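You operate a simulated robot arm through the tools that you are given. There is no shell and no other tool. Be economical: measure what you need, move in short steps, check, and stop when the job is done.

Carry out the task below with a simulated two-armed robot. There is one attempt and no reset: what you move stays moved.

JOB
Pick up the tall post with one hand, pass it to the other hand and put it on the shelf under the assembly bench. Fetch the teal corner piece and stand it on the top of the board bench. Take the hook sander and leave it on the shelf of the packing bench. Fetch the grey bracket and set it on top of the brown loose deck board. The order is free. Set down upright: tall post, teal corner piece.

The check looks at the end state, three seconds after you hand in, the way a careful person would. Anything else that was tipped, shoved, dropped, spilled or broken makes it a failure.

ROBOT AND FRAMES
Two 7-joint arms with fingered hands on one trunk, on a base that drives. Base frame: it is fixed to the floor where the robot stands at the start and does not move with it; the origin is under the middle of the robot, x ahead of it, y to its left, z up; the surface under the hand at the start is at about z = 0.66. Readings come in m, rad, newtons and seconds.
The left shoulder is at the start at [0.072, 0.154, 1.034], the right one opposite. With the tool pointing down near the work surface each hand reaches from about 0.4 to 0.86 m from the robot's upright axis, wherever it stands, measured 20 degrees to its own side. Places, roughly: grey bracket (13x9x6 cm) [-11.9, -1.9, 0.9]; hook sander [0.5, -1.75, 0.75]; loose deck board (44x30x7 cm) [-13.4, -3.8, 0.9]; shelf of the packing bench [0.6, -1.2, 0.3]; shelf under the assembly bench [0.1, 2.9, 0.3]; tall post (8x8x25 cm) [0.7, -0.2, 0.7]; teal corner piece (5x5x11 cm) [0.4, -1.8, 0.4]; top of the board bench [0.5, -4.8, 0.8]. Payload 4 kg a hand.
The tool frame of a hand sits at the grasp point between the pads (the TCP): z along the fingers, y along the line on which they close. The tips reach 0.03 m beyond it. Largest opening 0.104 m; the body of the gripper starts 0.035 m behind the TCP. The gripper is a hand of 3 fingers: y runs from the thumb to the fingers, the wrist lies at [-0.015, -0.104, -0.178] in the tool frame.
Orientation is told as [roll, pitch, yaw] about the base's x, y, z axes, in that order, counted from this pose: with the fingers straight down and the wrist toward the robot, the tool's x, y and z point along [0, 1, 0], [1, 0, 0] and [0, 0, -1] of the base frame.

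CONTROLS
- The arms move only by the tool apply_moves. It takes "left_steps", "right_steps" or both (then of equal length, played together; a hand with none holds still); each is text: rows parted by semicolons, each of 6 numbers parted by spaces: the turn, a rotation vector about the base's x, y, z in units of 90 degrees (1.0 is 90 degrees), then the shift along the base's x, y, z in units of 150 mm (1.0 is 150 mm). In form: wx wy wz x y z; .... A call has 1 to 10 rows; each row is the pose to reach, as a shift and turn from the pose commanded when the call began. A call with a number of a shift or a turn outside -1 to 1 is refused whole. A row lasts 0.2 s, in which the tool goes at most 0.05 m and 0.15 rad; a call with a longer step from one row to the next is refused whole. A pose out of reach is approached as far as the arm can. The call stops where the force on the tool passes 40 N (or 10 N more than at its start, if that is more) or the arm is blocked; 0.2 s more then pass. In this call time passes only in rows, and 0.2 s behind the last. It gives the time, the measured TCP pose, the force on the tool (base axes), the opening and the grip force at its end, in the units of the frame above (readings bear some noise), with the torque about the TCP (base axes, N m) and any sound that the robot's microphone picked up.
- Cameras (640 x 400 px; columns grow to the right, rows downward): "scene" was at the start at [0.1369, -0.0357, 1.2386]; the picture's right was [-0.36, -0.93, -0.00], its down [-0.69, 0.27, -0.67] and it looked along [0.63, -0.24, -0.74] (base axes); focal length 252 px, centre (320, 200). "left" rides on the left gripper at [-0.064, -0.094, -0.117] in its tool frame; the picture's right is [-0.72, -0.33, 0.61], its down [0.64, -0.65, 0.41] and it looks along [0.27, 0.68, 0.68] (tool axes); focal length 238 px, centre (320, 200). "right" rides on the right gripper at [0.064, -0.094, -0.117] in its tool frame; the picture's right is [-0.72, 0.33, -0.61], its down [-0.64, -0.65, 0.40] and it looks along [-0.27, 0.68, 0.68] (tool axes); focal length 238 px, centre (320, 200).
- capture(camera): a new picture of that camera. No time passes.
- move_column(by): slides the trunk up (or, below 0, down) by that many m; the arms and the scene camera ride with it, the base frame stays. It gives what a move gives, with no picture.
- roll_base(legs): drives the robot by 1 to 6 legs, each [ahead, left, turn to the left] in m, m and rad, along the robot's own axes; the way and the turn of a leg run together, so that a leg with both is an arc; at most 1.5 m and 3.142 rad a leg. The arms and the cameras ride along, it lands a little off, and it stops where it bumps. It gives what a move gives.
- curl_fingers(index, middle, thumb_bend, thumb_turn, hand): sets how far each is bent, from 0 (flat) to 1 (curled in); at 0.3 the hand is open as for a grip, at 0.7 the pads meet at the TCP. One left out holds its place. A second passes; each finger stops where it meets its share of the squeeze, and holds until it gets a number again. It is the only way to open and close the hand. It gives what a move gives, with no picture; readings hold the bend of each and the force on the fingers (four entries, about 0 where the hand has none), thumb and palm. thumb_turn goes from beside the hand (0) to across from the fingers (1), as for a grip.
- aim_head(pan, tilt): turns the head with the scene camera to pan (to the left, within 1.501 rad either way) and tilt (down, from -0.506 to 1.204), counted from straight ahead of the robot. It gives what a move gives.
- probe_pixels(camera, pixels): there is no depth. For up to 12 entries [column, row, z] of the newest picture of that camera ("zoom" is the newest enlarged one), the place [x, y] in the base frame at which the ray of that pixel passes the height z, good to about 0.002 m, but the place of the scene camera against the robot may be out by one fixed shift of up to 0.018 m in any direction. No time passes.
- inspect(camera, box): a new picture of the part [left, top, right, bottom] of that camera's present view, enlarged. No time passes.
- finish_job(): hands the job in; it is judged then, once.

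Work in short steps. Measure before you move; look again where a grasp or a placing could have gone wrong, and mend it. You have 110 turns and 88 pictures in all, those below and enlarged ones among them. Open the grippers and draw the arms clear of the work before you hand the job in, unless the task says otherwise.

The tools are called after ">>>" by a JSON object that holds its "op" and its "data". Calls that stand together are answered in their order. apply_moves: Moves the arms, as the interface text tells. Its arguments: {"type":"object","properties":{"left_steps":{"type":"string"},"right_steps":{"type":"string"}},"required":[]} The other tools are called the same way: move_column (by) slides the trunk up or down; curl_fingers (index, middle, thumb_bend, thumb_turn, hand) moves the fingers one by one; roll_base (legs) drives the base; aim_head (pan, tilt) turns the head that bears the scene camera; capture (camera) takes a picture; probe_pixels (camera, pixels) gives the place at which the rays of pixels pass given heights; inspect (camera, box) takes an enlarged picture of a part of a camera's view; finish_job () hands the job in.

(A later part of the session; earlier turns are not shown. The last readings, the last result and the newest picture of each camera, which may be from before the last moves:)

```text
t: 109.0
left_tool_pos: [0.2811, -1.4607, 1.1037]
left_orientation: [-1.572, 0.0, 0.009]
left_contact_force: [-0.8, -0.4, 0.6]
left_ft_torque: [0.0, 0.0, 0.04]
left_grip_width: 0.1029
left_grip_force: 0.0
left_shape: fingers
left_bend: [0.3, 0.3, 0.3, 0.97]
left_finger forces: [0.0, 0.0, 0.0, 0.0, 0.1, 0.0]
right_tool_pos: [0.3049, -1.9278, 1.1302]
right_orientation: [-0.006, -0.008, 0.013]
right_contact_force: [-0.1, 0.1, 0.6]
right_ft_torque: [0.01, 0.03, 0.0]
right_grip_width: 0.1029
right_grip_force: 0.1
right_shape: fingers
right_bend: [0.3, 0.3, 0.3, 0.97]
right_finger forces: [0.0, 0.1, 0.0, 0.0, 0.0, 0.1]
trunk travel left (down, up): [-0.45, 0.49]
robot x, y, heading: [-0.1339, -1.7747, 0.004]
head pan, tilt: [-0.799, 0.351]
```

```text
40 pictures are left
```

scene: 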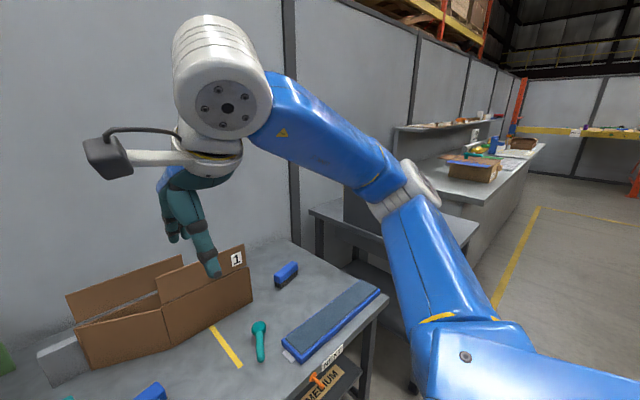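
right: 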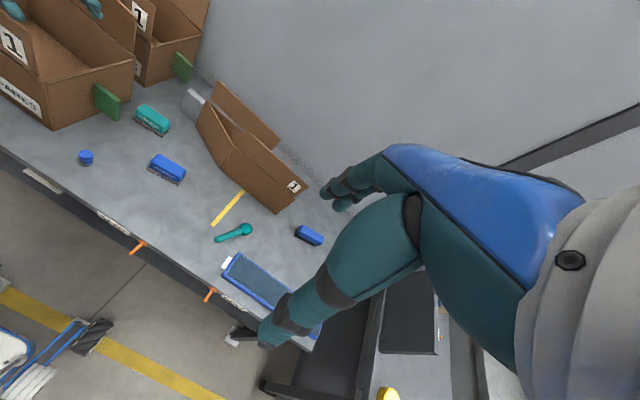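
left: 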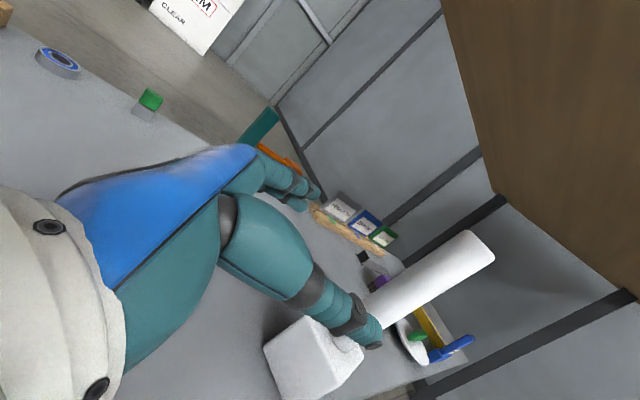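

The panel is hidden from here; I'll view it on the way to the board bench. Meanwhile fetch the teal piece: back off, lower the trunk, pitch the right hand about -25° so it can reach under the bench edge.

>>> {"op": "roll_base", "data": {"legs": [[-0.27, 0, 0], [0, 0.12, 0]]}}

>>> {"op": "move_column", "data": {"by": -0.44}}

>>> {"op": "apply_moves", "data": {"right_steps": "0 -0.09 0 0 0 -0.2; 0 -0.18 0 0 0 -0.4; 0 -0.27 0 0 0 -0.6; 0 -0.28 0 0 0 -0.8; 0 -0.28 0 0 0 -1"}}

>>> {"op": "aim_head", "data": {"pan": -0.15, "tilt": 0.45}}

>>> {"op": "capture", "data": {"camera": "scene"}}

>>> {"op": "capture", "data": {"camera": "right"}}

```text
t: 111.8
left_tool_pos: [0.0072, -1.3529, 1.1068]
left_orientation: [-1.56, 0.0, 0.012]
left_contact_force: [-0.7, -0.7, 0.9]
left_ft_torque: [0.01, -0.01, 0.0]
left_grip_width: 0.1032
left_grip_force: 0.1
left_shape: fingers
left_bend: [0.3, 0.3, 0.3, 0.97]
left_finger forces: [0.1, 0.1, 0.0, 0.1, 0.1, 0.1]
right_tool_pos: [0.034, -1.8207, 1.1269]
right_orientation: [0.005, -0.008, 0.014]
right_contact_force: [-0.2, 0.1, 0.4]
right_ft_torque: [0.01, 0.0, 0.01]
right_grip_width: 0.1028
right_grip_force: 0.0
right_shape: fingers
right_bend: [0.3, 0.3, 0.3, 0.97]
right_finger forces: [0.0, 0.0, 0.0, 0.1, 0.0, 0.0]
trunk travel left (down, up): [-0.45, 0.49]
robot x, y, heading: [-0.4057, -1.6573, 0.01]
head pan, tilt: [-0.799, 0.351]
```

```text
refused: -0.44 is not a number from -0.4 to 0.4
```

```text
t: 113.0
left_tool_pos: [0.0076, -1.341, 1.104]
left_orientation: [-1.57, -0.001, 0.011]
left_contact_force: [1.1, 0.0, 0.5]
left_ft_torque: [0.0, -0.02, -0.01]
left_grip_width: 0.1029
left_grip_force: 0.1
left_shape: fingers
left_bend: [0.3, 0.3, 0.3, 0.97]
left_finger forces: [0.0, 0.0, 0.0, 0.0, 0.1, 0.0]
right_tool_pos: [0.0922, -1.7958, 0.9869]
right_orientation: [-0.013, -0.448, 0.012]
right_contact_force: [0.3, -0.3, 0.3]
right_ft_torque: [0.0, 0.0, 0.02]
right_grip_width: 0.1032
right_grip_force: 0.0
right_shape: fingers
right_bend: [0.3, 0.3, 0.3, 0.97]
right_finger forces: [0.1, 0.0, 0.1, 0.0, 0.1, 0.1]
right hand out of reach, approached as far as the arm can: row 3, 4, 5
trunk travel left (down, up): [-0.45, 0.49]
robot x, y, heading: [-0.4069, -1.6559, 0.014]
head pan, tilt: [-0.799, 0.351]
```

```text
t: 114.0
left_tool_pos: [0.0068, -1.3387, 1.104]
left_orientation: [-1.574, -0.002, 0.011]
left_contact_force: [-0.1, 0.2, 0.5]
left_ft_torque: [0.03, -0.01, -0.03]
left_grip_width: 0.1029
left_grip_force: 0.1
left_shape: fingers
left_bend: [0.3, 0.3, 0.3, 0.97]
left_finger forces: [0.0, 0.0, 0.0, 0.1, 0.0, 0.0]
right_tool_pos: [0.0906, -1.7931, 0.9883]
right_orientation: [-0.013, -0.448, 0.016]
right_contact_force: [-0.1, 0.3, 0.9]
right_ft_torque: [-0.01, -0.01, 0.0]
right_grip_width: 0.1031
right_grip_force: 0.0
right_shape: fingers
right_bend: [0.3, 0.3, 0.3, 0.97]
right_finger forces: [0.0, 0.0, 0.0, 0.0, 0.1, 0.0]
trunk travel left (down, up): [-0.45, 0.49]
robot x, y, heading: [-0.4027, -1.6624, 0.013]
head pan, tilt: [-0.15, 0.45]
```

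```text
39 pictures are left
```

scene: 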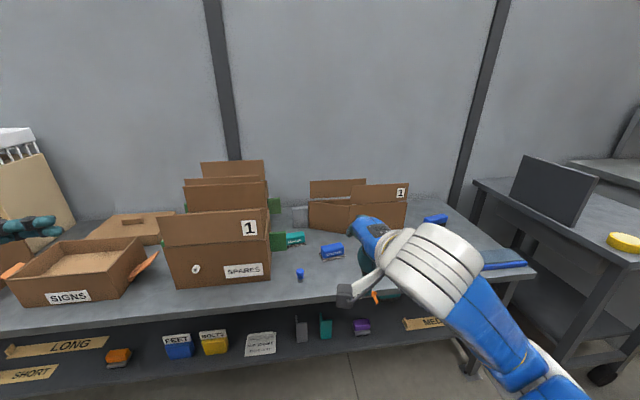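

```text
38 pictures are left
```

right: 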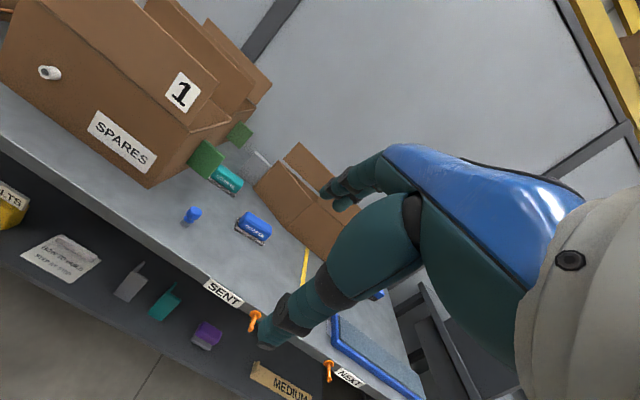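

The arm was too close-in for the full pitch. Lower the trunk 0.4, then extend the right hand forward and lower.

>>> {"op": "move_column", "data": {"by": -0.4}}

>>> {"op": "apply_moves", "data": {"right_steps": "0 0 0 0.2 0 -0.2; 0 0 0 0.4 0 -0.4; 0 0 0 0.6 -0.1 -0.6; 0 0 0 0.8 -0.1 -0.65; 0 0 0 1 -0.1 -0.65"}}

>>> {"op": "capture", "data": {"camera": "right"}}

>>> {"op": "capture", "data": {"camera": "scene"}}

```text
t: 117.8
left_tool_pos: [0.0059, -1.3383, 0.704]
left_orientation: [-1.576, -0.001, 0.009]
left_contact_force: [-0.3, -0.3, -0.1]
left_ft_torque: [0.0, -0.03, 0.02]
left_grip_width: 0.103
left_grip_force: 0.2
left_shape: fingers
left_bend: [0.3, 0.3, 0.3, 0.97]
left_finger forces: [0.0, 0.1, 0.0, 0.0, 0.1, 0.0]
right_tool_pos: [0.0892, -1.7937, 0.5883]
right_orientation: [-0.017, -0.448, 0.015]
right_contact_force: [0.2, -0.4, 0.8]
right_ft_torque: [0.0, 0.0, 0.0]
right_grip_width: 0.1029
right_grip_force: 0.0
right_shape: fingers
right_bend: [0.3, 0.3, 0.3, 0.97]
right_finger forces: [0.0, 0.1, 0.0, 0.0, 0.0, 0.1]
trunk travel left (down, up): [-0.05, 0.89]
robot x, y, heading: [-0.4027, -1.6553, 0.017]
head pan, tilt: [-0.15, 0.45]
```

```text
t: 119.0
left_tool_pos: [0.0065, -1.3395, 0.7045]
left_orientation: [-1.572, -0.002, 0.01]
left_contact_force: [0.2, 0.8, -0.3]
left_ft_torque: [-0.01, 0.01, -0.04]
left_grip_width: 0.103
left_grip_force: 0.1
left_shape: fingers
left_bend: [0.3, 0.3, 0.3, 0.97]
left_finger forces: [0.0, 0.0, 0.0, 0.1, 0.0, 0.1]
right_tool_pos: [0.2426, -1.8094, 0.4905]
right_orientation: [-0.015, -0.449, 0.016]
right_contact_force: [0.1, 0.5, -0.5]
right_ft_torque: [0.0, 0.03, -0.01]
right_grip_width: 0.1031
right_grip_force: 0.1
right_shape: fingers
right_bend: [0.3, 0.3, 0.3, 0.97]
right_finger forces: [0.1, 0.0, 0.0, 0.0, 0.1, 0.1]
trunk travel left (down, up): [-0.05, 0.89]
robot x, y, heading: [-0.4048, -1.6552, 0.012]
head pan, tilt: [-0.15, 0.45]
```

```text
37 pictures are left
```

right: 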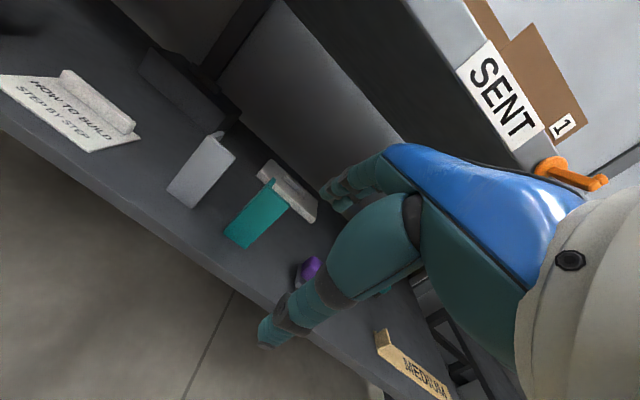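

```text
36 pictures are left
```

scene: 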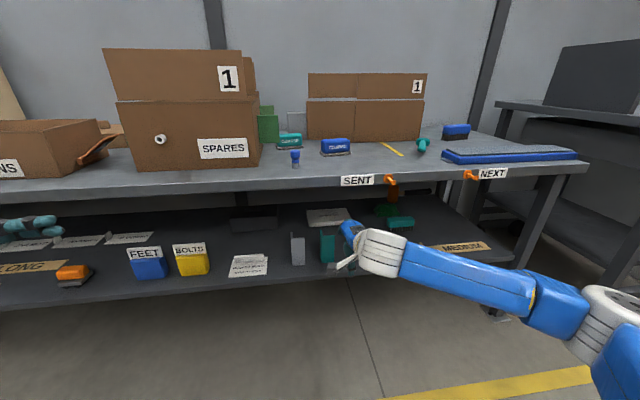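

Zoom on the teal piece in the right wrist view to locate its corners.

>>> {"op": "inspect", "data": {"camera": "right", "box": [180, 140, 340, 270]}}

```text
3.08 times, centred on (260, 205) of right
```

zoom: 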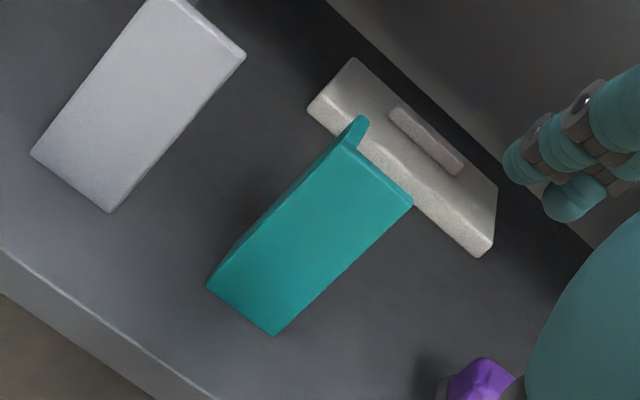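

>>> {"op": "probe_pixels", "data": {"camera": "zoom", "pixels": [[208, 285, 0.3], [274, 334, 0.3], [345, 143, 0.41], [412, 200, 0.41], [362, 118, 0.41], [208, 285, 0.31], [274, 334, 0.31], [345, 143, 0.42], [412, 200, 0.42], [100, 330, 0.3], [108, 212, 0.3], [480, 360, 0.35]]}}

```text
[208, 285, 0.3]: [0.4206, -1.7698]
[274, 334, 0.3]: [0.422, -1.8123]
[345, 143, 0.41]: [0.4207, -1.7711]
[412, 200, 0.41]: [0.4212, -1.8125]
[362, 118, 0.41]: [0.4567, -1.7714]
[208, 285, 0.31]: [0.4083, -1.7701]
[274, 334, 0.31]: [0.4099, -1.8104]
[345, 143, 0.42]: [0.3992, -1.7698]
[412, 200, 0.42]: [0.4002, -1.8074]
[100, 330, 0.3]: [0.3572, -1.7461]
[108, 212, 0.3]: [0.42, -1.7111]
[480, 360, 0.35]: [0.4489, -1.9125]
```

Teal piece: front plate at x≈0.421, y -1.770…-1.8125, top 0.41, side plate on the left. Lower the hand to 0.435, drive 0.12 m forward and check.

>>> {"op": "apply_moves", "data": {"right_steps": "0 0 0 0 0 -0.2; 0 0 0 0 0 -0.37"}}

>>> {"op": "roll_base", "data": {"legs": [[0.11, 0, 0]]}}

>>> {"op": "capture", "data": {"camera": "scene"}}

```text
t: 119.7
left_tool_pos: [0.0066, -1.337, 0.7043]
left_orientation: [-1.575, -0.003, 0.01]
left_contact_force: [1.5, 0.0, 0.5]
left_ft_torque: [0.01, -0.03, 0.04]
left_grip_width: 0.1026
left_grip_force: 0.1
left_shape: fingers
left_bend: [0.3, 0.3, 0.3, 0.97]
left_finger forces: [0.1, 0.1, 0.1, 0.0, 0.0, 0.0]
right_tool_pos: [0.2413, -1.8079, 0.437]
right_orientation: [-0.012, -0.448, 0.015]
right_contact_force: [0.6, 0.1, -1.5]
right_ft_torque: [-0.03, -0.04, 0.0]
right_grip_width: 0.1031
right_grip_force: 0.1
right_shape: fingers
right_bend: [0.3, 0.3, 0.3, 0.97]
right_finger forces: [0.1, 0.0, 0.0, 0.1, 0.0, 0.0]
trunk travel left (down, up): [-0.05, 0.89]
robot x, y, heading: [-0.4041, -1.6552, 0.013]
head pan, tilt: [-0.15, 0.45]
```

```text
t: 120.8
left_tool_pos: [0.1163, -1.3366, 0.7043]
left_orientation: [-1.571, -0.002, 0.015]
left_contact_force: [0.4, 0.2, -1.9]
left_ft_torque: [-0.02, -0.05, -0.01]
left_grip_width: 0.1029
left_grip_force: 0.1
left_shape: fingers
left_bend: [0.3, 0.3, 0.3, 0.97]
left_finger forces: [0.1, 0.1, 0.0, 0.0, 0.1, 0.1]
right_tool_pos: [0.355, -1.8059, 0.4337]
right_orientation: [-0.015, -0.448, 0.018]
right_contact_force: [0.6, 0.4, 0.1]
right_ft_torque: [-0.02, 0.0, -0.03]
right_grip_width: 0.1031
right_grip_force: 0.1
right_shape: fingers
right_bend: [0.3, 0.3, 0.3, 0.97]
right_finger forces: [0.0, 0.0, 0.0, 0.0, 0.0, 0.0]
trunk travel left (down, up): [-0.05, 0.89]
robot x, y, heading: [-0.2917, -1.6557, 0.013]
head pan, tilt: [-0.15, 0.45]
```

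```text
34 pictures are left
```

scene: 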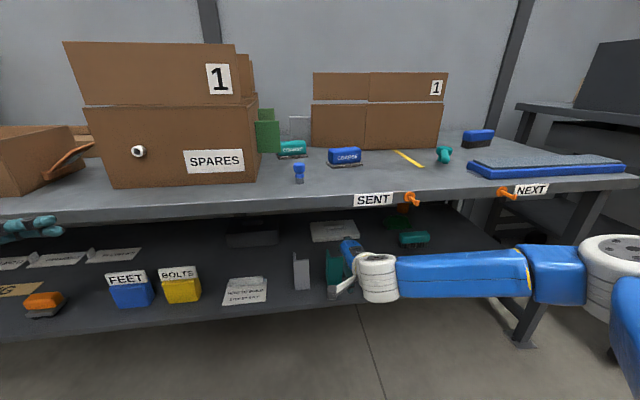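

Clear of the hook and bench edge. Advance over the plate at z≈0.445, then descend to 0.392.

>>> {"op": "apply_moves", "data": {"right_steps": "0 0 0 0 0.03 0.07; 0 0 0 0.2 0.06 0.07; 0 0 0 0.35 0.06 0.07; 0 0 0 0.47 0.06 0.07; 0 0 0 0.47 0.06 -0.1; 0 0 0 0.47 0.06 -0.2; 0 0 0 0.47 0.06 -0.28"}}

>>> {"op": "capture", "data": {"camera": "right"}}

```text
t: 122.5
left_tool_pos: [0.1164, -1.3344, 0.705]
left_orientation: [-1.574, -0.004, 0.014]
left_contact_force: [0.5, 0.4, 0.3]
left_ft_torque: [0.0, 0.05, 0.0]
left_grip_width: 0.103
left_grip_force: 0.1
left_shape: fingers
left_bend: [0.3, 0.3, 0.3, 0.97]
left_finger forces: [0.1, 0.1, 0.0, 0.0, 0.0, 0.0]
right_tool_pos: [0.4218, -1.7829, 0.3942]
right_orientation: [-0.007, -0.441, 0.031]
right_contact_force: [0.9, 0.4, 0.1]
right_ft_torque: [0.0, -0.03, 0.0]
right_grip_width: 0.1029
right_grip_force: 0.0
right_shape: fingers
right_bend: [0.3, 0.3, 0.3, 0.97]
right_finger forces: [0.1, 0.0, 0.0, 0.0, 0.0, 0.0]
right hand out of reach, approached as far as the arm can: row 7
trunk travel left (down, up): [-0.05, 0.89]
robot x, y, heading: [-0.293, -1.6525, 0.02]
head pan, tilt: [-0.15, 0.45]
```

```text
33 pictures are left
```

right: 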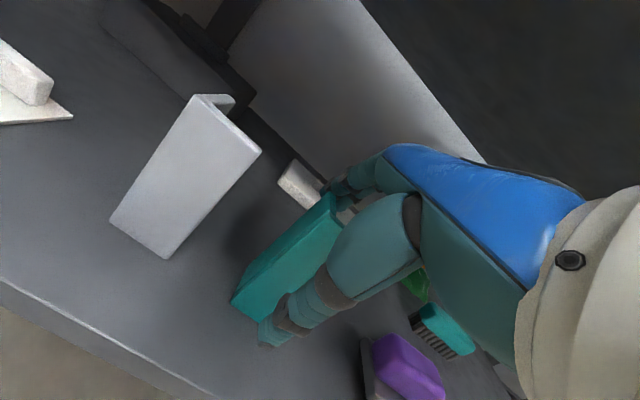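

The last row was at the reach limit and drifted 1.4 cm left. Ease up 1 cm to regain the commanded line and check the reading.

>>> {"op": "apply_moves", "data": {"right_steps": "0 0 0 0 0 0.08; 0 0 0 0 0 0.08"}}

```text
t: 123.0
left_tool_pos: [0.1162, -1.3361, 0.7043]
left_orientation: [-1.574, -0.003, 0.015]
left_contact_force: [0.2, 0.0, 0.8]
left_ft_torque: [0.01, -0.03, 0.02]
left_grip_width: 0.103
left_grip_force: 0.1
left_shape: fingers
left_bend: [0.3, 0.3, 0.3, 0.97]
left_finger forces: [0.0, 0.0, 0.0, 0.0, 0.1, 0.1]
right_tool_pos: [0.4253, -1.7968, 0.4054]
right_orientation: [-0.015, -0.449, 0.019]
right_contact_force: [0.4, -0.6, -0.7]
right_ft_torque: [0.01, -0.03, 0.01]
right_grip_width: 0.1033
right_grip_force: 0.0
right_shape: fingers
right_bend: [0.3, 0.3, 0.3, 0.97]
right_finger forces: [0.1, 0.0, 0.0, 0.0, 0.0, 0.1]
trunk travel left (down, up): [-0.05, 0.89]
robot x, y, heading: [-0.2952, -1.6579, 0.02]
head pan, tilt: [-0.15, 0.45]
```

Back on the line. Use the trunk for the last 1.5 cm down, then close.

>>> {"op": "move_column", "data": {"by": -0.017}}

>>> {"op": "curl_fingers", "data": {"hand": "right", "index": 0.8, "middle": 0.8, "thumb_bend": 0.75}}

>>> {"op": "capture", "data": {"camera": "right"}}

```text
t: 123.7
left_tool_pos: [0.116, -1.3366, 0.6876]
left_orientation: [-1.573, -0.003, 0.013]
left_contact_force: [-0.1, -0.7, 0.4]
left_ft_torque: [0.01, 0.01, 0.01]
left_grip_width: 0.1028
left_grip_force: 0.1
left_shape: fingers
left_bend: [0.3, 0.3, 0.3, 0.97]
left_finger forces: [0.0, 0.1, 0.0, 0.1, 0.0, 0.0]
right_tool_pos: [0.4241, -1.7963, 0.3897]
right_orientation: [-0.016, -0.45, 0.016]
right_contact_force: [1.1, 0.3, -0.8]
right_ft_torque: [-0.02, 0.05, 0.0]
right_grip_width: 0.1033
right_grip_force: 0.1
right_shape: fingers
right_bend: [0.3, 0.3, 0.3, 0.97]
right_finger forces: [0.0, 0.1, 0.0, 0.0, 0.1, 0.1]
trunk travel left (down, up): [-0.033, 0.907]
robot x, y, heading: [-0.2938, -1.6588, 0.01]
head pan, tilt: [-0.15, 0.45]
```

```text
t: 124.7
left_tool_pos: [0.1163, -1.3363, 0.688]
left_orientation: [-1.572, -0.003, 0.014]
left_contact_force: [-0.2, -0.5, -0.3]
left_ft_torque: [0.01, -0.03, 0.0]
left_grip_width: 0.1029
left_grip_force: 0.1
left_shape: fingers
left_bend: [0.3, 0.3, 0.3, 0.97]
left_finger forces: [0.0, 0.0, 0.0, 0.0, 0.0, 0.0]
right_tool_pos: [0.4258, -1.7978, 0.3895]
right_orientation: [-0.015, -0.451, 0.017]
right_contact_force: [-0.1, -0.5, -1.0]
right_ft_torque: [-0.01, -0.01, 0.0]
right_grip_width: 0.0039
right_grip_force: 15.4
right_shape: fingers
right_bend: [0.77, 0.79, 0.68, 0.94]
right_finger forces: [11.3, 5.0, 0.1, 0.1, 15.2, 0.0]
trunk travel left (down, up): [-0.033, 0.907]
robot x, y, heading: [-0.2953, -1.6577, 0.02]
head pan, tilt: [-0.15, 0.45]
```

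```text
32 pictures are left
```

right: 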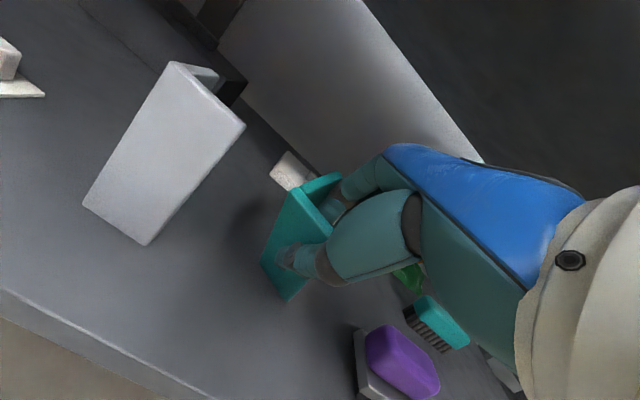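

Gripped firmly (15 N). Lift 3 cm with the trunk and back straight out.

>>> {"op": "move_column", "data": {"by": 0.03}}

>>> {"op": "roll_base", "data": {"legs": [[-0.3, 0, 0]]}}

>>> {"op": "move_column", "data": {"by": 0.4}}

>>> {"op": "aim_head", "data": {"pan": -0.4, "tilt": 0.5}}

>>> {"op": "capture", "data": {"camera": "scene"}}

```text
t: 125.4
left_tool_pos: [0.1164, -1.3359, 0.7166]
left_orientation: [-1.573, -0.002, 0.013]
left_contact_force: [-1.0, 0.7, -0.7]
left_ft_torque: [0.0, 0.02, -0.02]
left_grip_width: 0.1029
left_grip_force: 0.1
left_shape: fingers
left_bend: [0.3, 0.3, 0.3, 0.97]
left_finger forces: [0.1, 0.0, 0.0, 0.0, 0.1, 0.0]
right_tool_pos: [0.4243, -1.7972, 0.4181]
right_orientation: [-0.015, -0.449, 0.018]
right_contact_force: [0.0, -0.2, -0.4]
right_ft_torque: [-0.01, -0.04, 0.03]
right_grip_width: 0.0041
right_grip_force: 15.6
right_shape: fingers
right_bend: [0.77, 0.79, 0.68, 0.94]
right_finger forces: [11.3, 5.1, 0.0, 0.0, 15.2, 0.0]
trunk travel left (down, up): [-0.063, 0.877]
robot x, y, heading: [-0.2933, -1.6572, 0.015]
head pan, tilt: [-0.15, 0.45]
```

```text
t: 127.5
left_tool_pos: [-0.1891, -1.3417, 0.7174]
left_orientation: [-1.573, -0.003, 0.012]
left_contact_force: [0.7, 0.2, 0.2]
left_ft_torque: [-0.01, -0.03, 0.02]
left_grip_width: 0.103
left_grip_force: 0.1
left_shape: fingers
left_bend: [0.3, 0.3, 0.3, 0.97]
left_finger forces: [0.0, 0.1, 0.1, 0.0, 0.0, 0.0]
right_tool_pos: [0.1178, -1.8034, 0.4189]
right_orientation: [-0.015, -0.451, 0.015]
right_contact_force: [-0.5, 0.1, -0.1]
right_ft_torque: [-0.03, 0.0, 0.0]
right_grip_width: 0.0043
right_grip_force: 15.7
right_shape: fingers
right_bend: [0.77, 0.79, 0.68, 0.94]
right_finger forces: [11.3, 5.0, 0.0, 0.1, 15.2, 0.0]
trunk travel left (down, up): [-0.063, 0.877]
robot x, y, heading: [-0.6032, -1.6589, 0.013]
head pan, tilt: [-0.15, 0.45]
```

```text
t: 131.3
left_tool_pos: [-0.1901, -1.3411, 1.1185]
left_orientation: [-1.573, -0.003, 0.01]
left_contact_force: [0.1, -0.6, 0.1]
left_ft_torque: [-0.01, 0.01, 0.01]
left_grip_width: 0.103
left_grip_force: 0.0
left_shape: fingers
left_bend: [0.3, 0.3, 0.3, 0.97]
left_finger forces: [0.1, 0.0, 0.1, 0.1, 0.1, 0.0]
right_tool_pos: [0.118, -1.8036, 0.8197]
right_orientation: [-0.016, -0.451, 0.015]
right_contact_force: [-0.2, -0.3, -0.1]
right_ft_torque: [0.04, 0.02, 0.0]
right_grip_width: 0.0043
right_grip_force: 15.6
right_shape: fingers
right_bend: [0.77, 0.79, 0.68, 0.94]
right_finger forces: [11.2, 5.0, 0.0, 0.0, 15.2, 0.0]
trunk travel left (down, up): [-0.463, 0.477]
robot x, y, heading: [-0.5977, -1.6629, 0.013]
head pan, tilt: [-0.15, 0.45]
```

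```text
t: 132.1
left_tool_pos: [-0.1912, -1.341, 1.1189]
left_orientation: [-1.572, -0.003, 0.009]
left_contact_force: [0.3, 0.0, 0.4]
left_ft_torque: [0.01, 0.01, -0.01]
left_grip_width: 0.1029
left_grip_force: 0.0
left_shape: fingers
left_bend: [0.3, 0.3, 0.3, 0.97]
left_finger forces: [0.1, 0.0, 0.1, 0.0, 0.0, 0.0]
right_tool_pos: [0.118, -1.8031, 0.8192]
right_orientation: [-0.015, -0.45, 0.014]
right_contact_force: [0.1, -0.1, -0.4]
right_ft_torque: [0.0, 0.0, 0.04]
right_grip_width: 0.0041
right_grip_force: 16.1
right_shape: fingers
right_bend: [0.77, 0.79, 0.68, 0.94]
right_finger forces: [11.3, 5.0, 0.1, 0.1, 15.2, 0.1]
trunk travel left (down, up): [-0.463, 0.477]
robot x, y, heading: [-0.5984, -1.6608, 0.014]
head pan, tilt: [-0.4, 0.499]
```

```text
31 pictures are left
```

scene: 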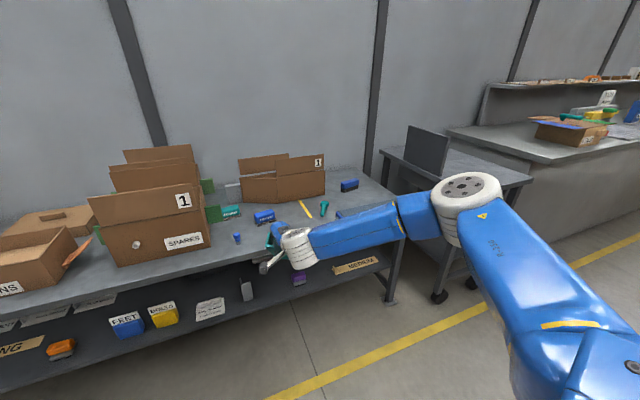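

Teal piece in hand. Raise it 0.15 m and drive right along the aisle to the board bench.

>>> {"op": "apply_moves", "data": {"right_steps": "0 0 0 0 0 0.3; 0 0 0 0 0 0.6; 0 0 0 0 0 0.9; 0 0 0 0 0 1"}}

>>> {"op": "roll_base", "data": {"legs": [[-0.1, -1.45, 0], [-0.03, -1.45, 0]]}}

>>> {"op": "aim_head", "data": {"pan": -0.1, "tilt": 0.5}}

>>> {"op": "capture", "data": {"camera": "scene"}}

```text
t: 133.1
left_tool_pos: [-0.1895, -1.3411, 1.1179]
left_orientation: [-1.572, -0.003, 0.009]
left_contact_force: [-0.7, -0.3, 0.2]
left_ft_torque: [-0.03, -0.02, -0.03]
left_grip_width: 0.1029
left_grip_force: 0.1
left_shape: fingers
left_bend: [0.3, 0.3, 0.3, 0.97]
left_finger forces: [0.0, 0.0, 0.0, 0.0, 0.1, 0.0]
right_tool_pos: [0.1185, -1.8039, 0.9705]
right_orientation: [-0.016, -0.451, 0.015]
right_contact_force: [0.5, 0.4, -1.0]
right_ft_torque: [0.0, 0.03, -0.05]
right_grip_width: 0.004
right_grip_force: 15.8
right_shape: fingers
right_bend: [0.77, 0.79, 0.67, 0.94]
right_finger forces: [11.6, 4.9, 0.0, 0.1, 15.4, 0.0]
trunk travel left (down, up): [-0.463, 0.477]
robot x, y, heading: [-0.6008, -1.6606, 0.014]
head pan, tilt: [-0.4, 0.499]
```

```text
t: 147.4
left_tool_pos: [-0.3368, -4.2916, 1.1207]
left_orientation: [-1.572, -0.004, 0.031]
left_contact_force: [0.1, -0.2, 0.4]
left_ft_torque: [0.01, 0.02, -0.01]
left_grip_width: 0.1029
left_grip_force: 0.2
left_shape: fingers
left_bend: [0.3, 0.3, 0.3, 0.97]
left_finger forces: [0.0, 0.0, 0.0, 0.0, 0.1, 0.0]
right_tool_pos: [-0.0192, -4.745, 0.9712]
right_orientation: [-0.015, -0.45, 0.034]
right_contact_force: [0.5, 0.3, -0.2]
right_ft_torque: [0.01, -0.01, -0.01]
right_grip_width: 0.0043
right_grip_force: 15.6
right_shape: fingers
right_bend: [0.77, 0.79, 0.67, 0.94]
right_finger forces: [11.5, 4.8, 0.1, 0.0, 15.5, 0.0]
trunk travel left (down, up): [-0.463, 0.477]
robot x, y, heading: [-0.7357, -4.6189, 0.033]
head pan, tilt: [-0.4, 0.499]
```

```text
t: 148.2
left_tool_pos: [-0.3373, -4.2867, 1.1201]
left_orientation: [-1.577, -0.01, 0.029]
left_contact_force: [0.0, 0.1, -0.6]
left_ft_torque: [-0.03, -0.01, 0.0]
left_grip_width: 0.1032
left_grip_force: 0.1
left_shape: fingers
left_bend: [0.3, 0.3, 0.3, 0.97]
left_finger forces: [0.1, 0.1, 0.0, 0.0, 0.1, 0.0]
right_tool_pos: [-0.0195, -4.7421, 0.9748]
right_orientation: [-0.018, -0.452, 0.036]
right_contact_force: [-0.4, -0.2, -0.5]
right_ft_torque: [0.0, 0.0, 0.0]
right_grip_width: 0.0043
right_grip_force: 15.5
right_shape: fingers
right_bend: [0.77, 0.79, 0.67, 0.94]
right_finger forces: [11.7, 4.6, 0.0, 0.0, 15.7, 0.1]
trunk travel left (down, up): [-0.463, 0.477]
robot x, y, heading: [-0.7433, -4.6188, 0.036]
head pan, tilt: [-0.099, 0.499]
```

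```text
30 pictures are left
```

scene: 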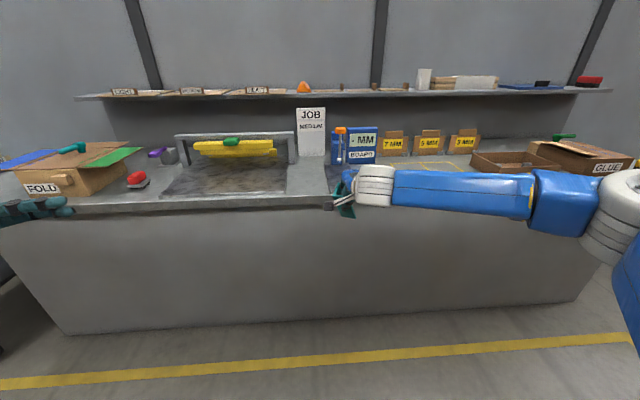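

The board bench is in front, with a JOB sign and gear. Zoom to read it and find free top space.

>>> {"op": "inspect", "data": {"camera": "scene", "box": [160, 80, 480, 220]}}

>>> {"op": "probe_pixels", "data": {"camera": "scene", "pixels": [[68, 334, 0.0], [580, 302, 0.0], [100, 210, 0.8], [300, 200, 0.8], [300, 165, 0.8], [420, 175, 0.8]]}}

```text
2.00 times, centred on (320, 150) of scene
```

zoom: 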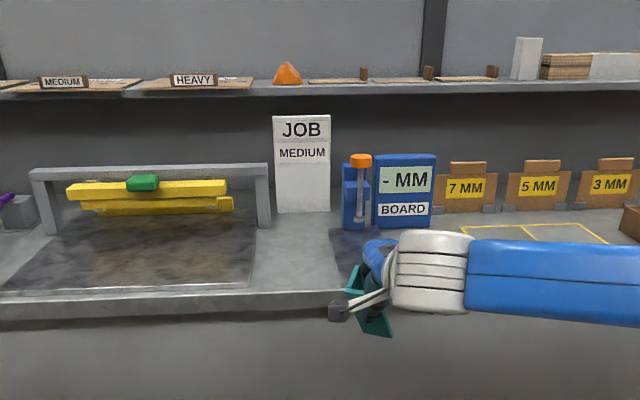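

```text
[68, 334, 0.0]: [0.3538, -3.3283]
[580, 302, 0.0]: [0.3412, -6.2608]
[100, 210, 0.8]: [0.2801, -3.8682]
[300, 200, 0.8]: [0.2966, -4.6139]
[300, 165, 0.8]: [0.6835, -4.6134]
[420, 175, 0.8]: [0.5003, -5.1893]
```

Front edge is near x 0.28. I use the right wrist camera to see the area in front of the gripper.

>>> {"op": "capture", "data": {"camera": "right"}}

```text
28 pictures are left
```

right: 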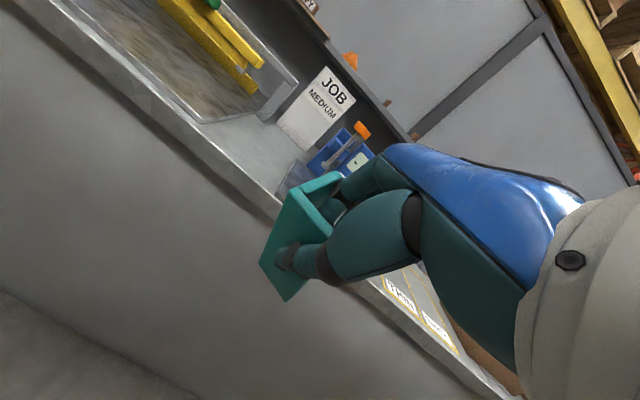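

>>> {"op": "probe_pixels", "data": {"camera": "right", "pixels": [[240, 145, 0.8], [240, 145, 0.77], [200, 122, 0.8], [275, 148, 0.8], [280, 180, 0.8], [262, 118, 0.8], [250, 185, 0.8], [300, 165, 0.8]]}}

```text
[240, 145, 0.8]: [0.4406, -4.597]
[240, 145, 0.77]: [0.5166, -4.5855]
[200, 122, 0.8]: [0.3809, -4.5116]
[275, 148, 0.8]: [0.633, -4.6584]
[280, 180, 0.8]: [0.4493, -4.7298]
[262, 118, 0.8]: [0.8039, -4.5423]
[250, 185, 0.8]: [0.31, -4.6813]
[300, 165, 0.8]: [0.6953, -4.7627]
```

Clear spot at about (0.41,-4.64). Drive forward and a bit left, holding the part well above the top.

>>> {"op": "roll_base", "data": {"legs": [[0.36, 0.09, -0.02]]}}

```text
t: 150.6
left_tool_pos: [0.0417, -4.2034, 1.1182]
left_orientation: [-1.58, -0.007, -0.007]
left_contact_force: [0.6, -1.8, 0.2]
left_ft_torque: [-0.02, 0.01, -0.01]
left_grip_width: 0.1029
left_grip_force: 0.0
left_shape: fingers
left_bend: [0.3, 0.3, 0.3, 0.97]
left_finger forces: [0.1, 0.0, 0.1, 0.1, 0.0, 0.0]
right_tool_pos: [0.3423, -4.6715, 0.9735]
right_orientation: [-0.023, -0.455, 0.001]
right_contact_force: [-0.4, -0.4, -1.2]
right_ft_torque: [-0.01, 0.02, 0.01]
right_grip_width: 0.0045
right_grip_force: 16.1
right_shape: fingers
right_bend: [0.77, 0.79, 0.67, 0.94]
right_finger forces: [11.8, 4.6, 0.0, 0.1, 15.8, 0.1]
trunk travel left (down, up): [-0.463, 0.477]
robot x, y, heading: [-0.3716, -4.5188, -0.005]
head pan, tilt: [-0.099, 0.499]
```

Shift to (0.412,-4.64) and lower to about 2 cm above the expected contact, then look.

>>> {"op": "apply_moves", "data": {"right_steps": "0 0 0 0.25 0.1 0; 0 0 0 0.47 0.2 0; 0 0 0 0.47 0.2 -0.2; 0 0 0 0.47 0.2 -0.4"}}

>>> {"op": "inspect", "data": {"camera": "scene", "box": [200, 120, 440, 270]}}

>>> {"op": "capture", "data": {"camera": "right"}}

```text
t: 151.6
left_tool_pos: [0.0346, -4.2017, 1.1208]
left_orientation: [-1.581, -0.014, -0.007]
left_contact_force: [-0.1, 0.0, 0.5]
left_ft_torque: [0.0, 0.01, 0.01]
left_grip_width: 0.1029
left_grip_force: 0.1
left_shape: fingers
left_bend: [0.3, 0.3, 0.3, 0.97]
left_finger forces: [0.1, 0.1, 0.1, 0.1, 0.1, 0.0]
right_tool_pos: [0.4077, -4.6394, 0.9237]
right_orientation: [-0.022, -0.472, -0.001]
right_contact_force: [-2.5, -2.4, 22.0]
right_ft_torque: [0.02, -0.85, -0.09]
right_grip_width: 0.0056
right_grip_force: 31.5
right_shape: fingers
right_bend: [0.79, 0.8, 0.71, 0.94]
right_finger forces: [25.9, 14.4, 0.0, 0.1, 23.8, 0.0]
trunk travel left (down, up): [-0.463, 0.477]
robot x, y, heading: [-0.3724, -4.5256, -0.002]
head pan, tilt: [-0.099, 0.499]
```

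```text
2.67 times, centred on (320, 195) of scene
```

zoom: 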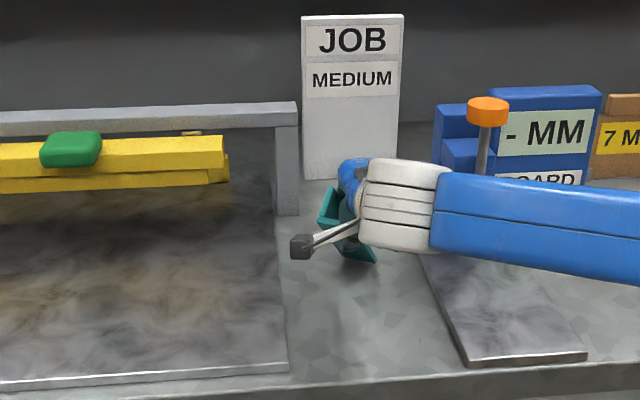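

```text
26 pictures are left
```

right: 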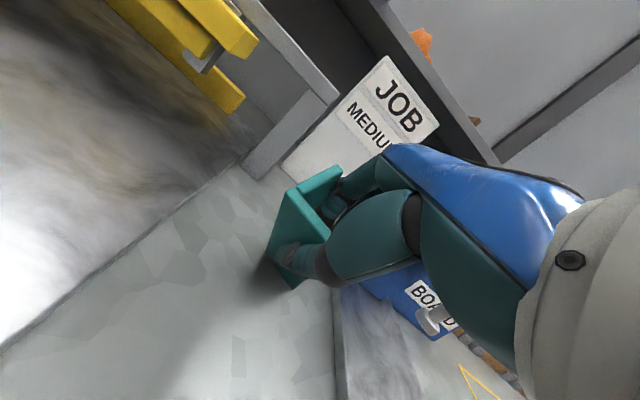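

Contact came earlier (22 N), so the top is about 0.83. Ease up to relieve the force.

>>> {"op": "apply_moves", "data": {"right_steps": "0 0 0 0 0 0.06; 0 0 0 0 0 0.06"}}

>>> {"op": "inspect", "data": {"camera": "right", "box": [220, 140, 380, 310]}}

```text
t: 152.2
left_tool_pos: [0.0377, -4.2016, 1.1187]
left_orientation: [-1.58, -0.01, -0.007]
left_contact_force: [0.1, 0.6, 1.1]
left_ft_torque: [-0.01, -0.03, -0.04]
left_grip_width: 0.1033
left_grip_force: 0.1
left_shape: fingers
left_bend: [0.3, 0.3, 0.3, 0.97]
left_finger forces: [0.0, 0.0, 0.0, 0.0, 0.1, 0.0]
right_tool_pos: [0.41, -4.6392, 0.9256]
right_orientation: [-0.025, -0.455, 0.001]
right_contact_force: [-2.8, -1.6, 13.8]
right_ft_torque: [-0.05, -0.46, -0.09]
right_grip_width: 0.0053
right_grip_force: 25.2
right_shape: fingers
right_bend: [0.79, 0.8, 0.71, 0.94]
right_finger forces: [17.6, 12.1, 0.0, 0.1, 20.4, 0.0]
trunk travel left (down, up): [-0.463, 0.477]
robot x, y, heading: [-0.3664, -4.5221, -0.005]
head pan, tilt: [-0.099, 0.499]
```

```text
2.35 times, centred on (300, 225) of right
```

zoom: 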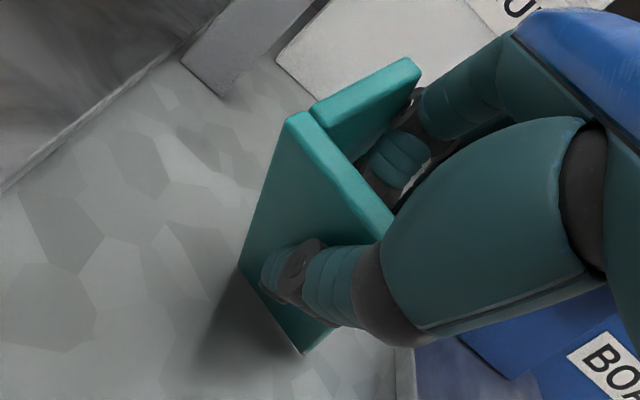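

Still 14 N; ease up another 5 mm.

>>> {"op": "apply_moves", "data": {"right_steps": "0 0 0 0 0 0.035; 0 0 0 0 0 0.035"}}

>>> {"op": "probe_pixels", "data": {"camera": "zoom", "pixels": [[240, 270, 0.83], [303, 354, 0.83], [298, 117, 0.94], [390, 230, 0.94], [408, 62, 0.94]]}}

```text
t: 152.8
left_tool_pos: [0.0395, -4.2028, 1.1174]
left_orientation: [-1.581, -0.008, -0.007]
left_contact_force: [-0.1, -0.4, -0.7]
left_ft_torque: [0.01, 0.03, 0.0]
left_grip_width: 0.103
left_grip_force: 0.1
left_shape: fingers
left_bend: [0.3, 0.3, 0.3, 0.97]
left_finger forces: [0.1, 0.0, 0.0, 0.1, 0.1, 0.0]
right_tool_pos: [0.4125, -4.6401, 0.9293]
right_orientation: [-0.024, -0.453, 0.002]
right_contact_force: [0.2, 0.3, 1.6]
right_ft_torque: [0.03, -0.11, 0.01]
right_grip_width: 0.0053
right_grip_force: 16.5
right_shape: fingers
right_bend: [0.78, 0.8, 0.69, 0.94]
right_finger forces: [12.4, 5.3, 0.0, 0.0, 15.7, 0.0]
trunk travel left (down, up): [-0.463, 0.477]
robot x, y, heading: [-0.3694, -4.5229, -0.004]
head pan, tilt: [-0.099, 0.499]
```

```text
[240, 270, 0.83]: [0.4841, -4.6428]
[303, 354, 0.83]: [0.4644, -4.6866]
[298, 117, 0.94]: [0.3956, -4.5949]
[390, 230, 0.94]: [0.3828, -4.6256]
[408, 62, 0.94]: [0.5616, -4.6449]
```

The plate has aligned itself with the fingers, so it is pitched about 0.45 rad with the hand. Raise it, rotate the hand to straight down so the plate becomes vertical, and look.

>>> {"op": "apply_moves", "data": {"right_steps": "0 0 0 0 0 0.25; 0 0.09 0 -0.1 0 0.5; 0 0.18 0 -0.1 0 0.5; 0 0.27 0 -0.1 0 0.5; 0.015 0.287 0 -0.1 0 0.5; 0.015 0.287 0 -0.1 0 0.5"}}

>>> {"op": "inspect", "data": {"camera": "scene", "box": [240, 110, 400, 230]}}

>>> {"op": "inspect", "data": {"camera": "right", "box": [180, 100, 420, 330]}}

```text
t: 154.2
left_tool_pos: [0.0406, -4.2031, 1.1167]
left_orientation: [-1.582, -0.008, -0.008]
left_contact_force: [0.5, 0.5, -0.8]
left_ft_torque: [0.01, 0.01, -0.02]
left_grip_width: 0.103
left_grip_force: 0.2
left_shape: fingers
left_bend: [0.3, 0.3, 0.3, 0.97]
left_finger forces: [0.1, 0.0, 0.0, 0.1, 0.0, 0.0]
right_tool_pos: [0.3968, -4.6384, 1.0044]
right_orientation: [0.0, -0.005, -0.005]
right_contact_force: [0.2, 0.4, -0.1]
right_ft_torque: [0.0, 0.01, 0.0]
right_grip_width: 0.0054
right_grip_force: 13.9
right_shape: fingers
right_bend: [0.78, 0.79, 0.68, 0.94]
right_finger forces: [11.4, 3.6, 0.0, 0.1, 15.0, 0.1]
trunk travel left (down, up): [-0.463, 0.477]
robot x, y, heading: [-0.3699, -4.5222, -0.002]
head pan, tilt: [-0.099, 0.499]
```

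```text
3.33 times, centred on (320, 170) of scene
```

zoom: 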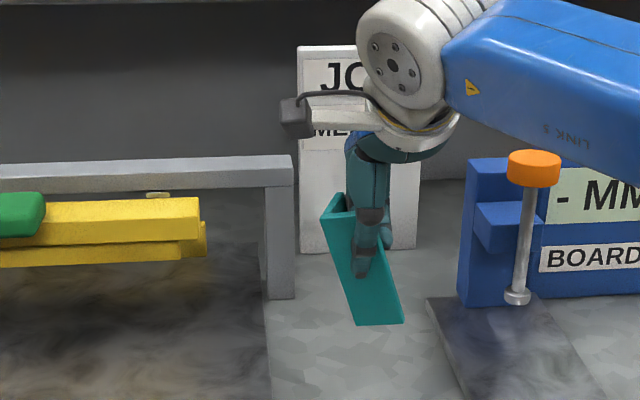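

```text
1.74 times, centred on (300, 215) of right
```

zoom: 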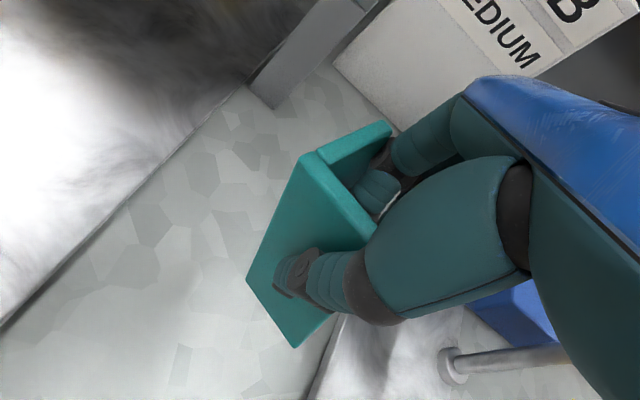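

The piece now leans sideways about 17° (bottom toward -y) in the scene view. Probe its corners in the wrist view for the full tilt.

>>> {"op": "probe_pixels", "data": {"camera": "zoom", "pixels": [[306, 157, 1.02], [306, 157, 1.03], [376, 238, 1.02], [376, 238, 1.01], [247, 283, 0.92], [247, 283, 0.91], [293, 348, 0.91], [293, 348, 0.9], [390, 128, 1.02], [390, 128, 1.03]]}}

```text
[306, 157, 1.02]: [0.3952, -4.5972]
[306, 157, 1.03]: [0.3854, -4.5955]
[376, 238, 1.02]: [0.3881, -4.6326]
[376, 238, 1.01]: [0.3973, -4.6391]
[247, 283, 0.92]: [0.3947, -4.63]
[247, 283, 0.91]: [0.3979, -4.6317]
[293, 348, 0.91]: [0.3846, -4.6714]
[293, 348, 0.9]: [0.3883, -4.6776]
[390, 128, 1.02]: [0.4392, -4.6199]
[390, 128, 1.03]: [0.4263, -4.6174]
```

Left edge leans 18° about x with no pitch error. Rotate the hand +0.31 rad about x and recheck.

>>> {"op": "apply_moves", "data": {"right_steps": "0.07 0 0 0 0 0; 0.14 0 0 0 0 0; 0.2 0 0 0 0 0; 0.2 0 0 0 0 0"}}

>>> {"op": "inspect", "data": {"camera": "scene", "box": [240, 110, 400, 230]}}

>>> {"op": "inspect", "data": {"camera": "right", "box": [180, 100, 420, 330]}}

```text
t: 155.2
left_tool_pos: [0.0401, -4.2022, 1.1177]
left_orientation: [-1.58, -0.007, -0.007]
left_contact_force: [-0.6, -0.1, 0.2]
left_ft_torque: [-0.05, -0.05, 0.01]
left_grip_width: 0.1029
left_grip_force: 0.2
left_shape: fingers
left_bend: [0.3, 0.3, 0.3, 0.97]
left_finger forces: [0.1, 0.0, 0.0, 0.0, 0.1, 0.0]
right_tool_pos: [0.3984, -4.6405, 1.0045]
right_orientation: [0.315, -0.001, -0.009]
right_contact_force: [-0.2, -0.3, 0.6]
right_ft_torque: [0.04, 0.02, 0.0]
right_grip_width: 0.0054
right_grip_force: 15.7
right_shape: fingers
right_bend: [0.78, 0.79, 0.68, 0.94]
right_finger forces: [11.6, 3.5, 0.1, 0.1, 15.0, 0.0]
trunk travel left (down, up): [-0.463, 0.477]
robot x, y, heading: [-0.368, -4.5209, 0.002]
head pan, tilt: [-0.099, 0.499]
```

```text
3.33 times, centred on (320, 170) of scene
```

zoom: 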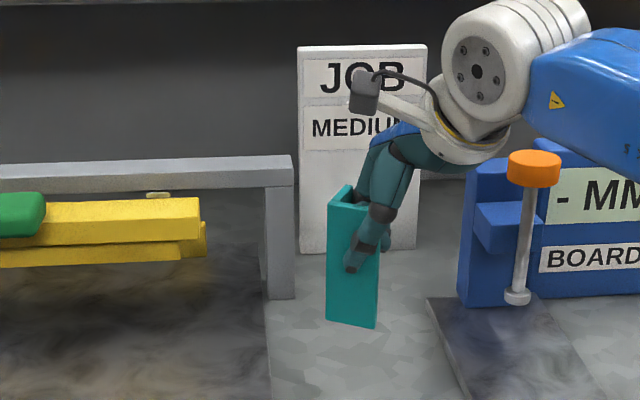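

```text
1.74 times, centred on (300, 215) of right
```

zoom: 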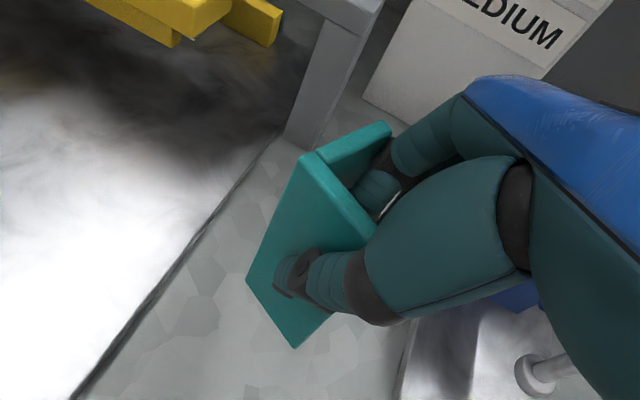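

Now upright. Lower to just above the expected contact, then creep.

>>> {"op": "apply_moves", "data": {"right_steps": "0 0 0 0 0 -0.2; 0 0 0 0 0 -0.35; 0 0 0 0 0 -0.43"}}

>>> {"op": "apply_moves", "data": {"right_steps": "0 0 0 0 0 -0.03; 0 0 0 0 0 -0.04"}}

```text
t: 156.0
left_tool_pos: [0.0398, -4.203, 1.1169]
left_orientation: [-1.581, -0.008, -0.008]
left_contact_force: [0.5, -0.9, 0.4]
left_ft_torque: [-0.02, -0.01, -0.01]
left_grip_width: 0.1031
left_grip_force: 0.0
left_shape: fingers
left_bend: [0.3, 0.3, 0.3, 0.97]
left_finger forces: [0.1, 0.1, 0.1, 0.1, 0.0, 0.0]
right_tool_pos: [0.3983, -4.6397, 0.9367]
right_orientation: [0.314, -0.001, -0.007]
right_contact_force: [0.0, -0.2, 0.6]
right_ft_torque: [0.02, 0.01, 0.01]
right_grip_width: 0.0052
right_grip_force: 15.1
right_shape: fingers
right_bend: [0.78, 0.79, 0.68, 0.94]
right_finger forces: [11.5, 3.6, 0.1, 0.0, 15.0, 0.1]
trunk travel left (down, up): [-0.463, 0.477]
robot x, y, heading: [-0.3706, -4.5215, -0.006]
head pan, tilt: [-0.099, 0.499]
```

```text
t: 156.6
left_tool_pos: [0.0405, -4.202, 1.1177]
left_orientation: [-1.582, -0.009, -0.007]
left_contact_force: [-0.7, -0.9, 0.6]
left_ft_torque: [0.01, 0.01, -0.02]
left_grip_width: 0.1028
left_grip_force: 0.0
left_shape: fingers
left_bend: [0.3, 0.3, 0.3, 0.97]
left_finger forces: [0.0, 0.0, 0.1, 0.1, 0.0, 0.1]
right_tool_pos: [0.3973, -4.6388, 0.9342]
right_orientation: [0.314, -0.005, -0.007]
right_contact_force: [0.3, 0.5, 3.3]
right_ft_torque: [0.02, -0.01, 0.01]
right_grip_width: 0.0051
right_grip_force: 15.6
right_shape: fingers
right_bend: [0.79, 0.8, 0.68, 0.94]
right_finger forces: [12.3, 3.5, 0.0, 0.0, 15.5, 0.1]
trunk travel left (down, up): [-0.463, 0.477]
robot x, y, heading: [-0.3688, -4.5214, -0.006]
head pan, tilt: [-0.099, 0.499]
```

Contact begins (3.3 N). Press 2 mm more to seat it and open the fingers gradually.

>>> {"op": "apply_moves", "data": {"right_steps": "0 0 0 0 0 -0.015"}}

>>> {"op": "curl_fingers", "data": {"hand": "right", "index": 0.68, "middle": 0.68, "thumb_bend": 0.62}}

>>> {"op": "curl_fingers", "data": {"hand": "right", "index": 0.5, "middle": 0.5, "thumb_bend": 0.4}}

>>> {"op": "inspect", "data": {"camera": "scene", "box": [240, 110, 400, 230]}}

```text
t: 157.0
left_tool_pos: [0.0391, -4.2015, 1.118]
left_orientation: [-1.581, -0.011, -0.006]
left_contact_force: [-0.1, -0.5, 0.2]
left_ft_torque: [-0.02, 0.0, 0.0]
left_grip_width: 0.1028
left_grip_force: 0.0
left_shape: fingers
left_bend: [0.3, 0.3, 0.3, 0.97]
left_finger forces: [0.0, 0.0, 0.0, 0.0, 0.1, 0.0]
right_tool_pos: [0.3967, -4.6386, 0.9339]
right_orientation: [0.313, -0.007, -0.006]
right_contact_force: [1.2, 1.8, 8.3]
right_ft_torque: [0.07, 0.05, -0.02]
right_grip_width: 0.0056
right_grip_force: 16.9
right_shape: fingers
right_bend: [0.79, 0.8, 0.68, 0.94]
right_finger forces: [13.2, 4.1, 0.0, 0.1, 16.5, 0.0]
trunk travel left (down, up): [-0.463, 0.477]
robot x, y, heading: [-0.3727, -4.5194, -0.004]
head pan, tilt: [-0.099, 0.499]
```

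```text
t: 158.0
left_tool_pos: [0.0401, -4.2012, 1.1167]
left_orientation: [-1.581, -0.008, -0.008]
left_contact_force: [0.0, -1.2, -0.3]
left_ft_torque: [0.02, 0.03, 0.01]
left_grip_width: 0.1031
left_grip_force: 0.0
left_shape: fingers
left_bend: [0.3, 0.3, 0.3, 0.97]
left_finger forces: [0.0, 0.0, 0.1, 0.0, 0.0, 0.1]
right_tool_pos: [0.3973, -4.64, 0.9297]
right_orientation: [0.312, -0.003, -0.009]
right_contact_force: [0.9, -0.6, -0.3]
right_ft_torque: [0.01, 0.01, 0.02]
right_grip_width: 0.0134
right_grip_force: 0.1
right_shape: fingers
right_bend: [0.68, 0.68, 0.62, 0.97]
right_finger forces: [0.1, 0.0, 0.1, 0.0, 0.0, 0.0]
trunk travel left (down, up): [-0.463, 0.477]
robot x, y, heading: [-0.3726, -4.5238, -0.007]
head pan, tilt: [-0.099, 0.499]
```

```text
t: 159.0
left_tool_pos: [0.0402, -4.2005, 1.1171]
left_orientation: [-1.581, -0.008, -0.007]
left_contact_force: [-0.1, -0.2, 0.2]
left_ft_torque: [-0.03, 0.0, -0.03]
left_grip_width: 0.1031
left_grip_force: 0.0
left_shape: fingers
left_bend: [0.3, 0.3, 0.3, 0.97]
left_finger forces: [0.1, 0.0, 0.1, 0.0, 0.0, 0.1]
right_tool_pos: [0.397, -4.6397, 0.9295]
right_orientation: [0.315, -0.002, -0.006]
right_contact_force: [0.5, 0.5, 0.0]
right_ft_torque: [-0.01, 0.02, 0.04]
right_grip_width: 0.0643
right_grip_force: 0.1
right_shape: fingers
right_bend: [0.5, 0.5, 0.4, 0.97]
right_finger forces: [0.0, 0.0, 0.1, 0.0, 0.0, 0.0]
trunk travel left (down, up): [-0.463, 0.477]
robot x, y, heading: [-0.3718, -4.5209, -0.007]
head pan, tilt: [-0.099, 0.499]
```

```text
3.33 times, centred on (320, 170) of scene
```

zoom: 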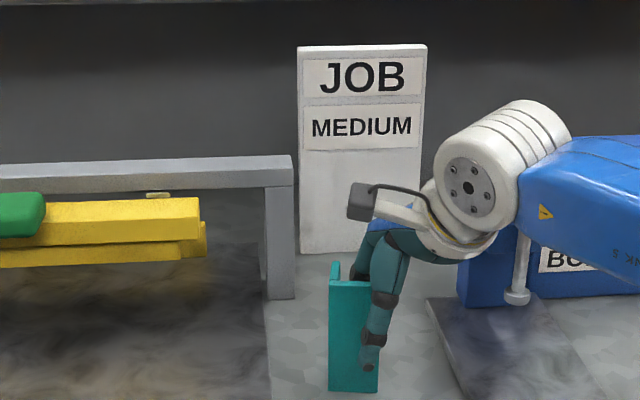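

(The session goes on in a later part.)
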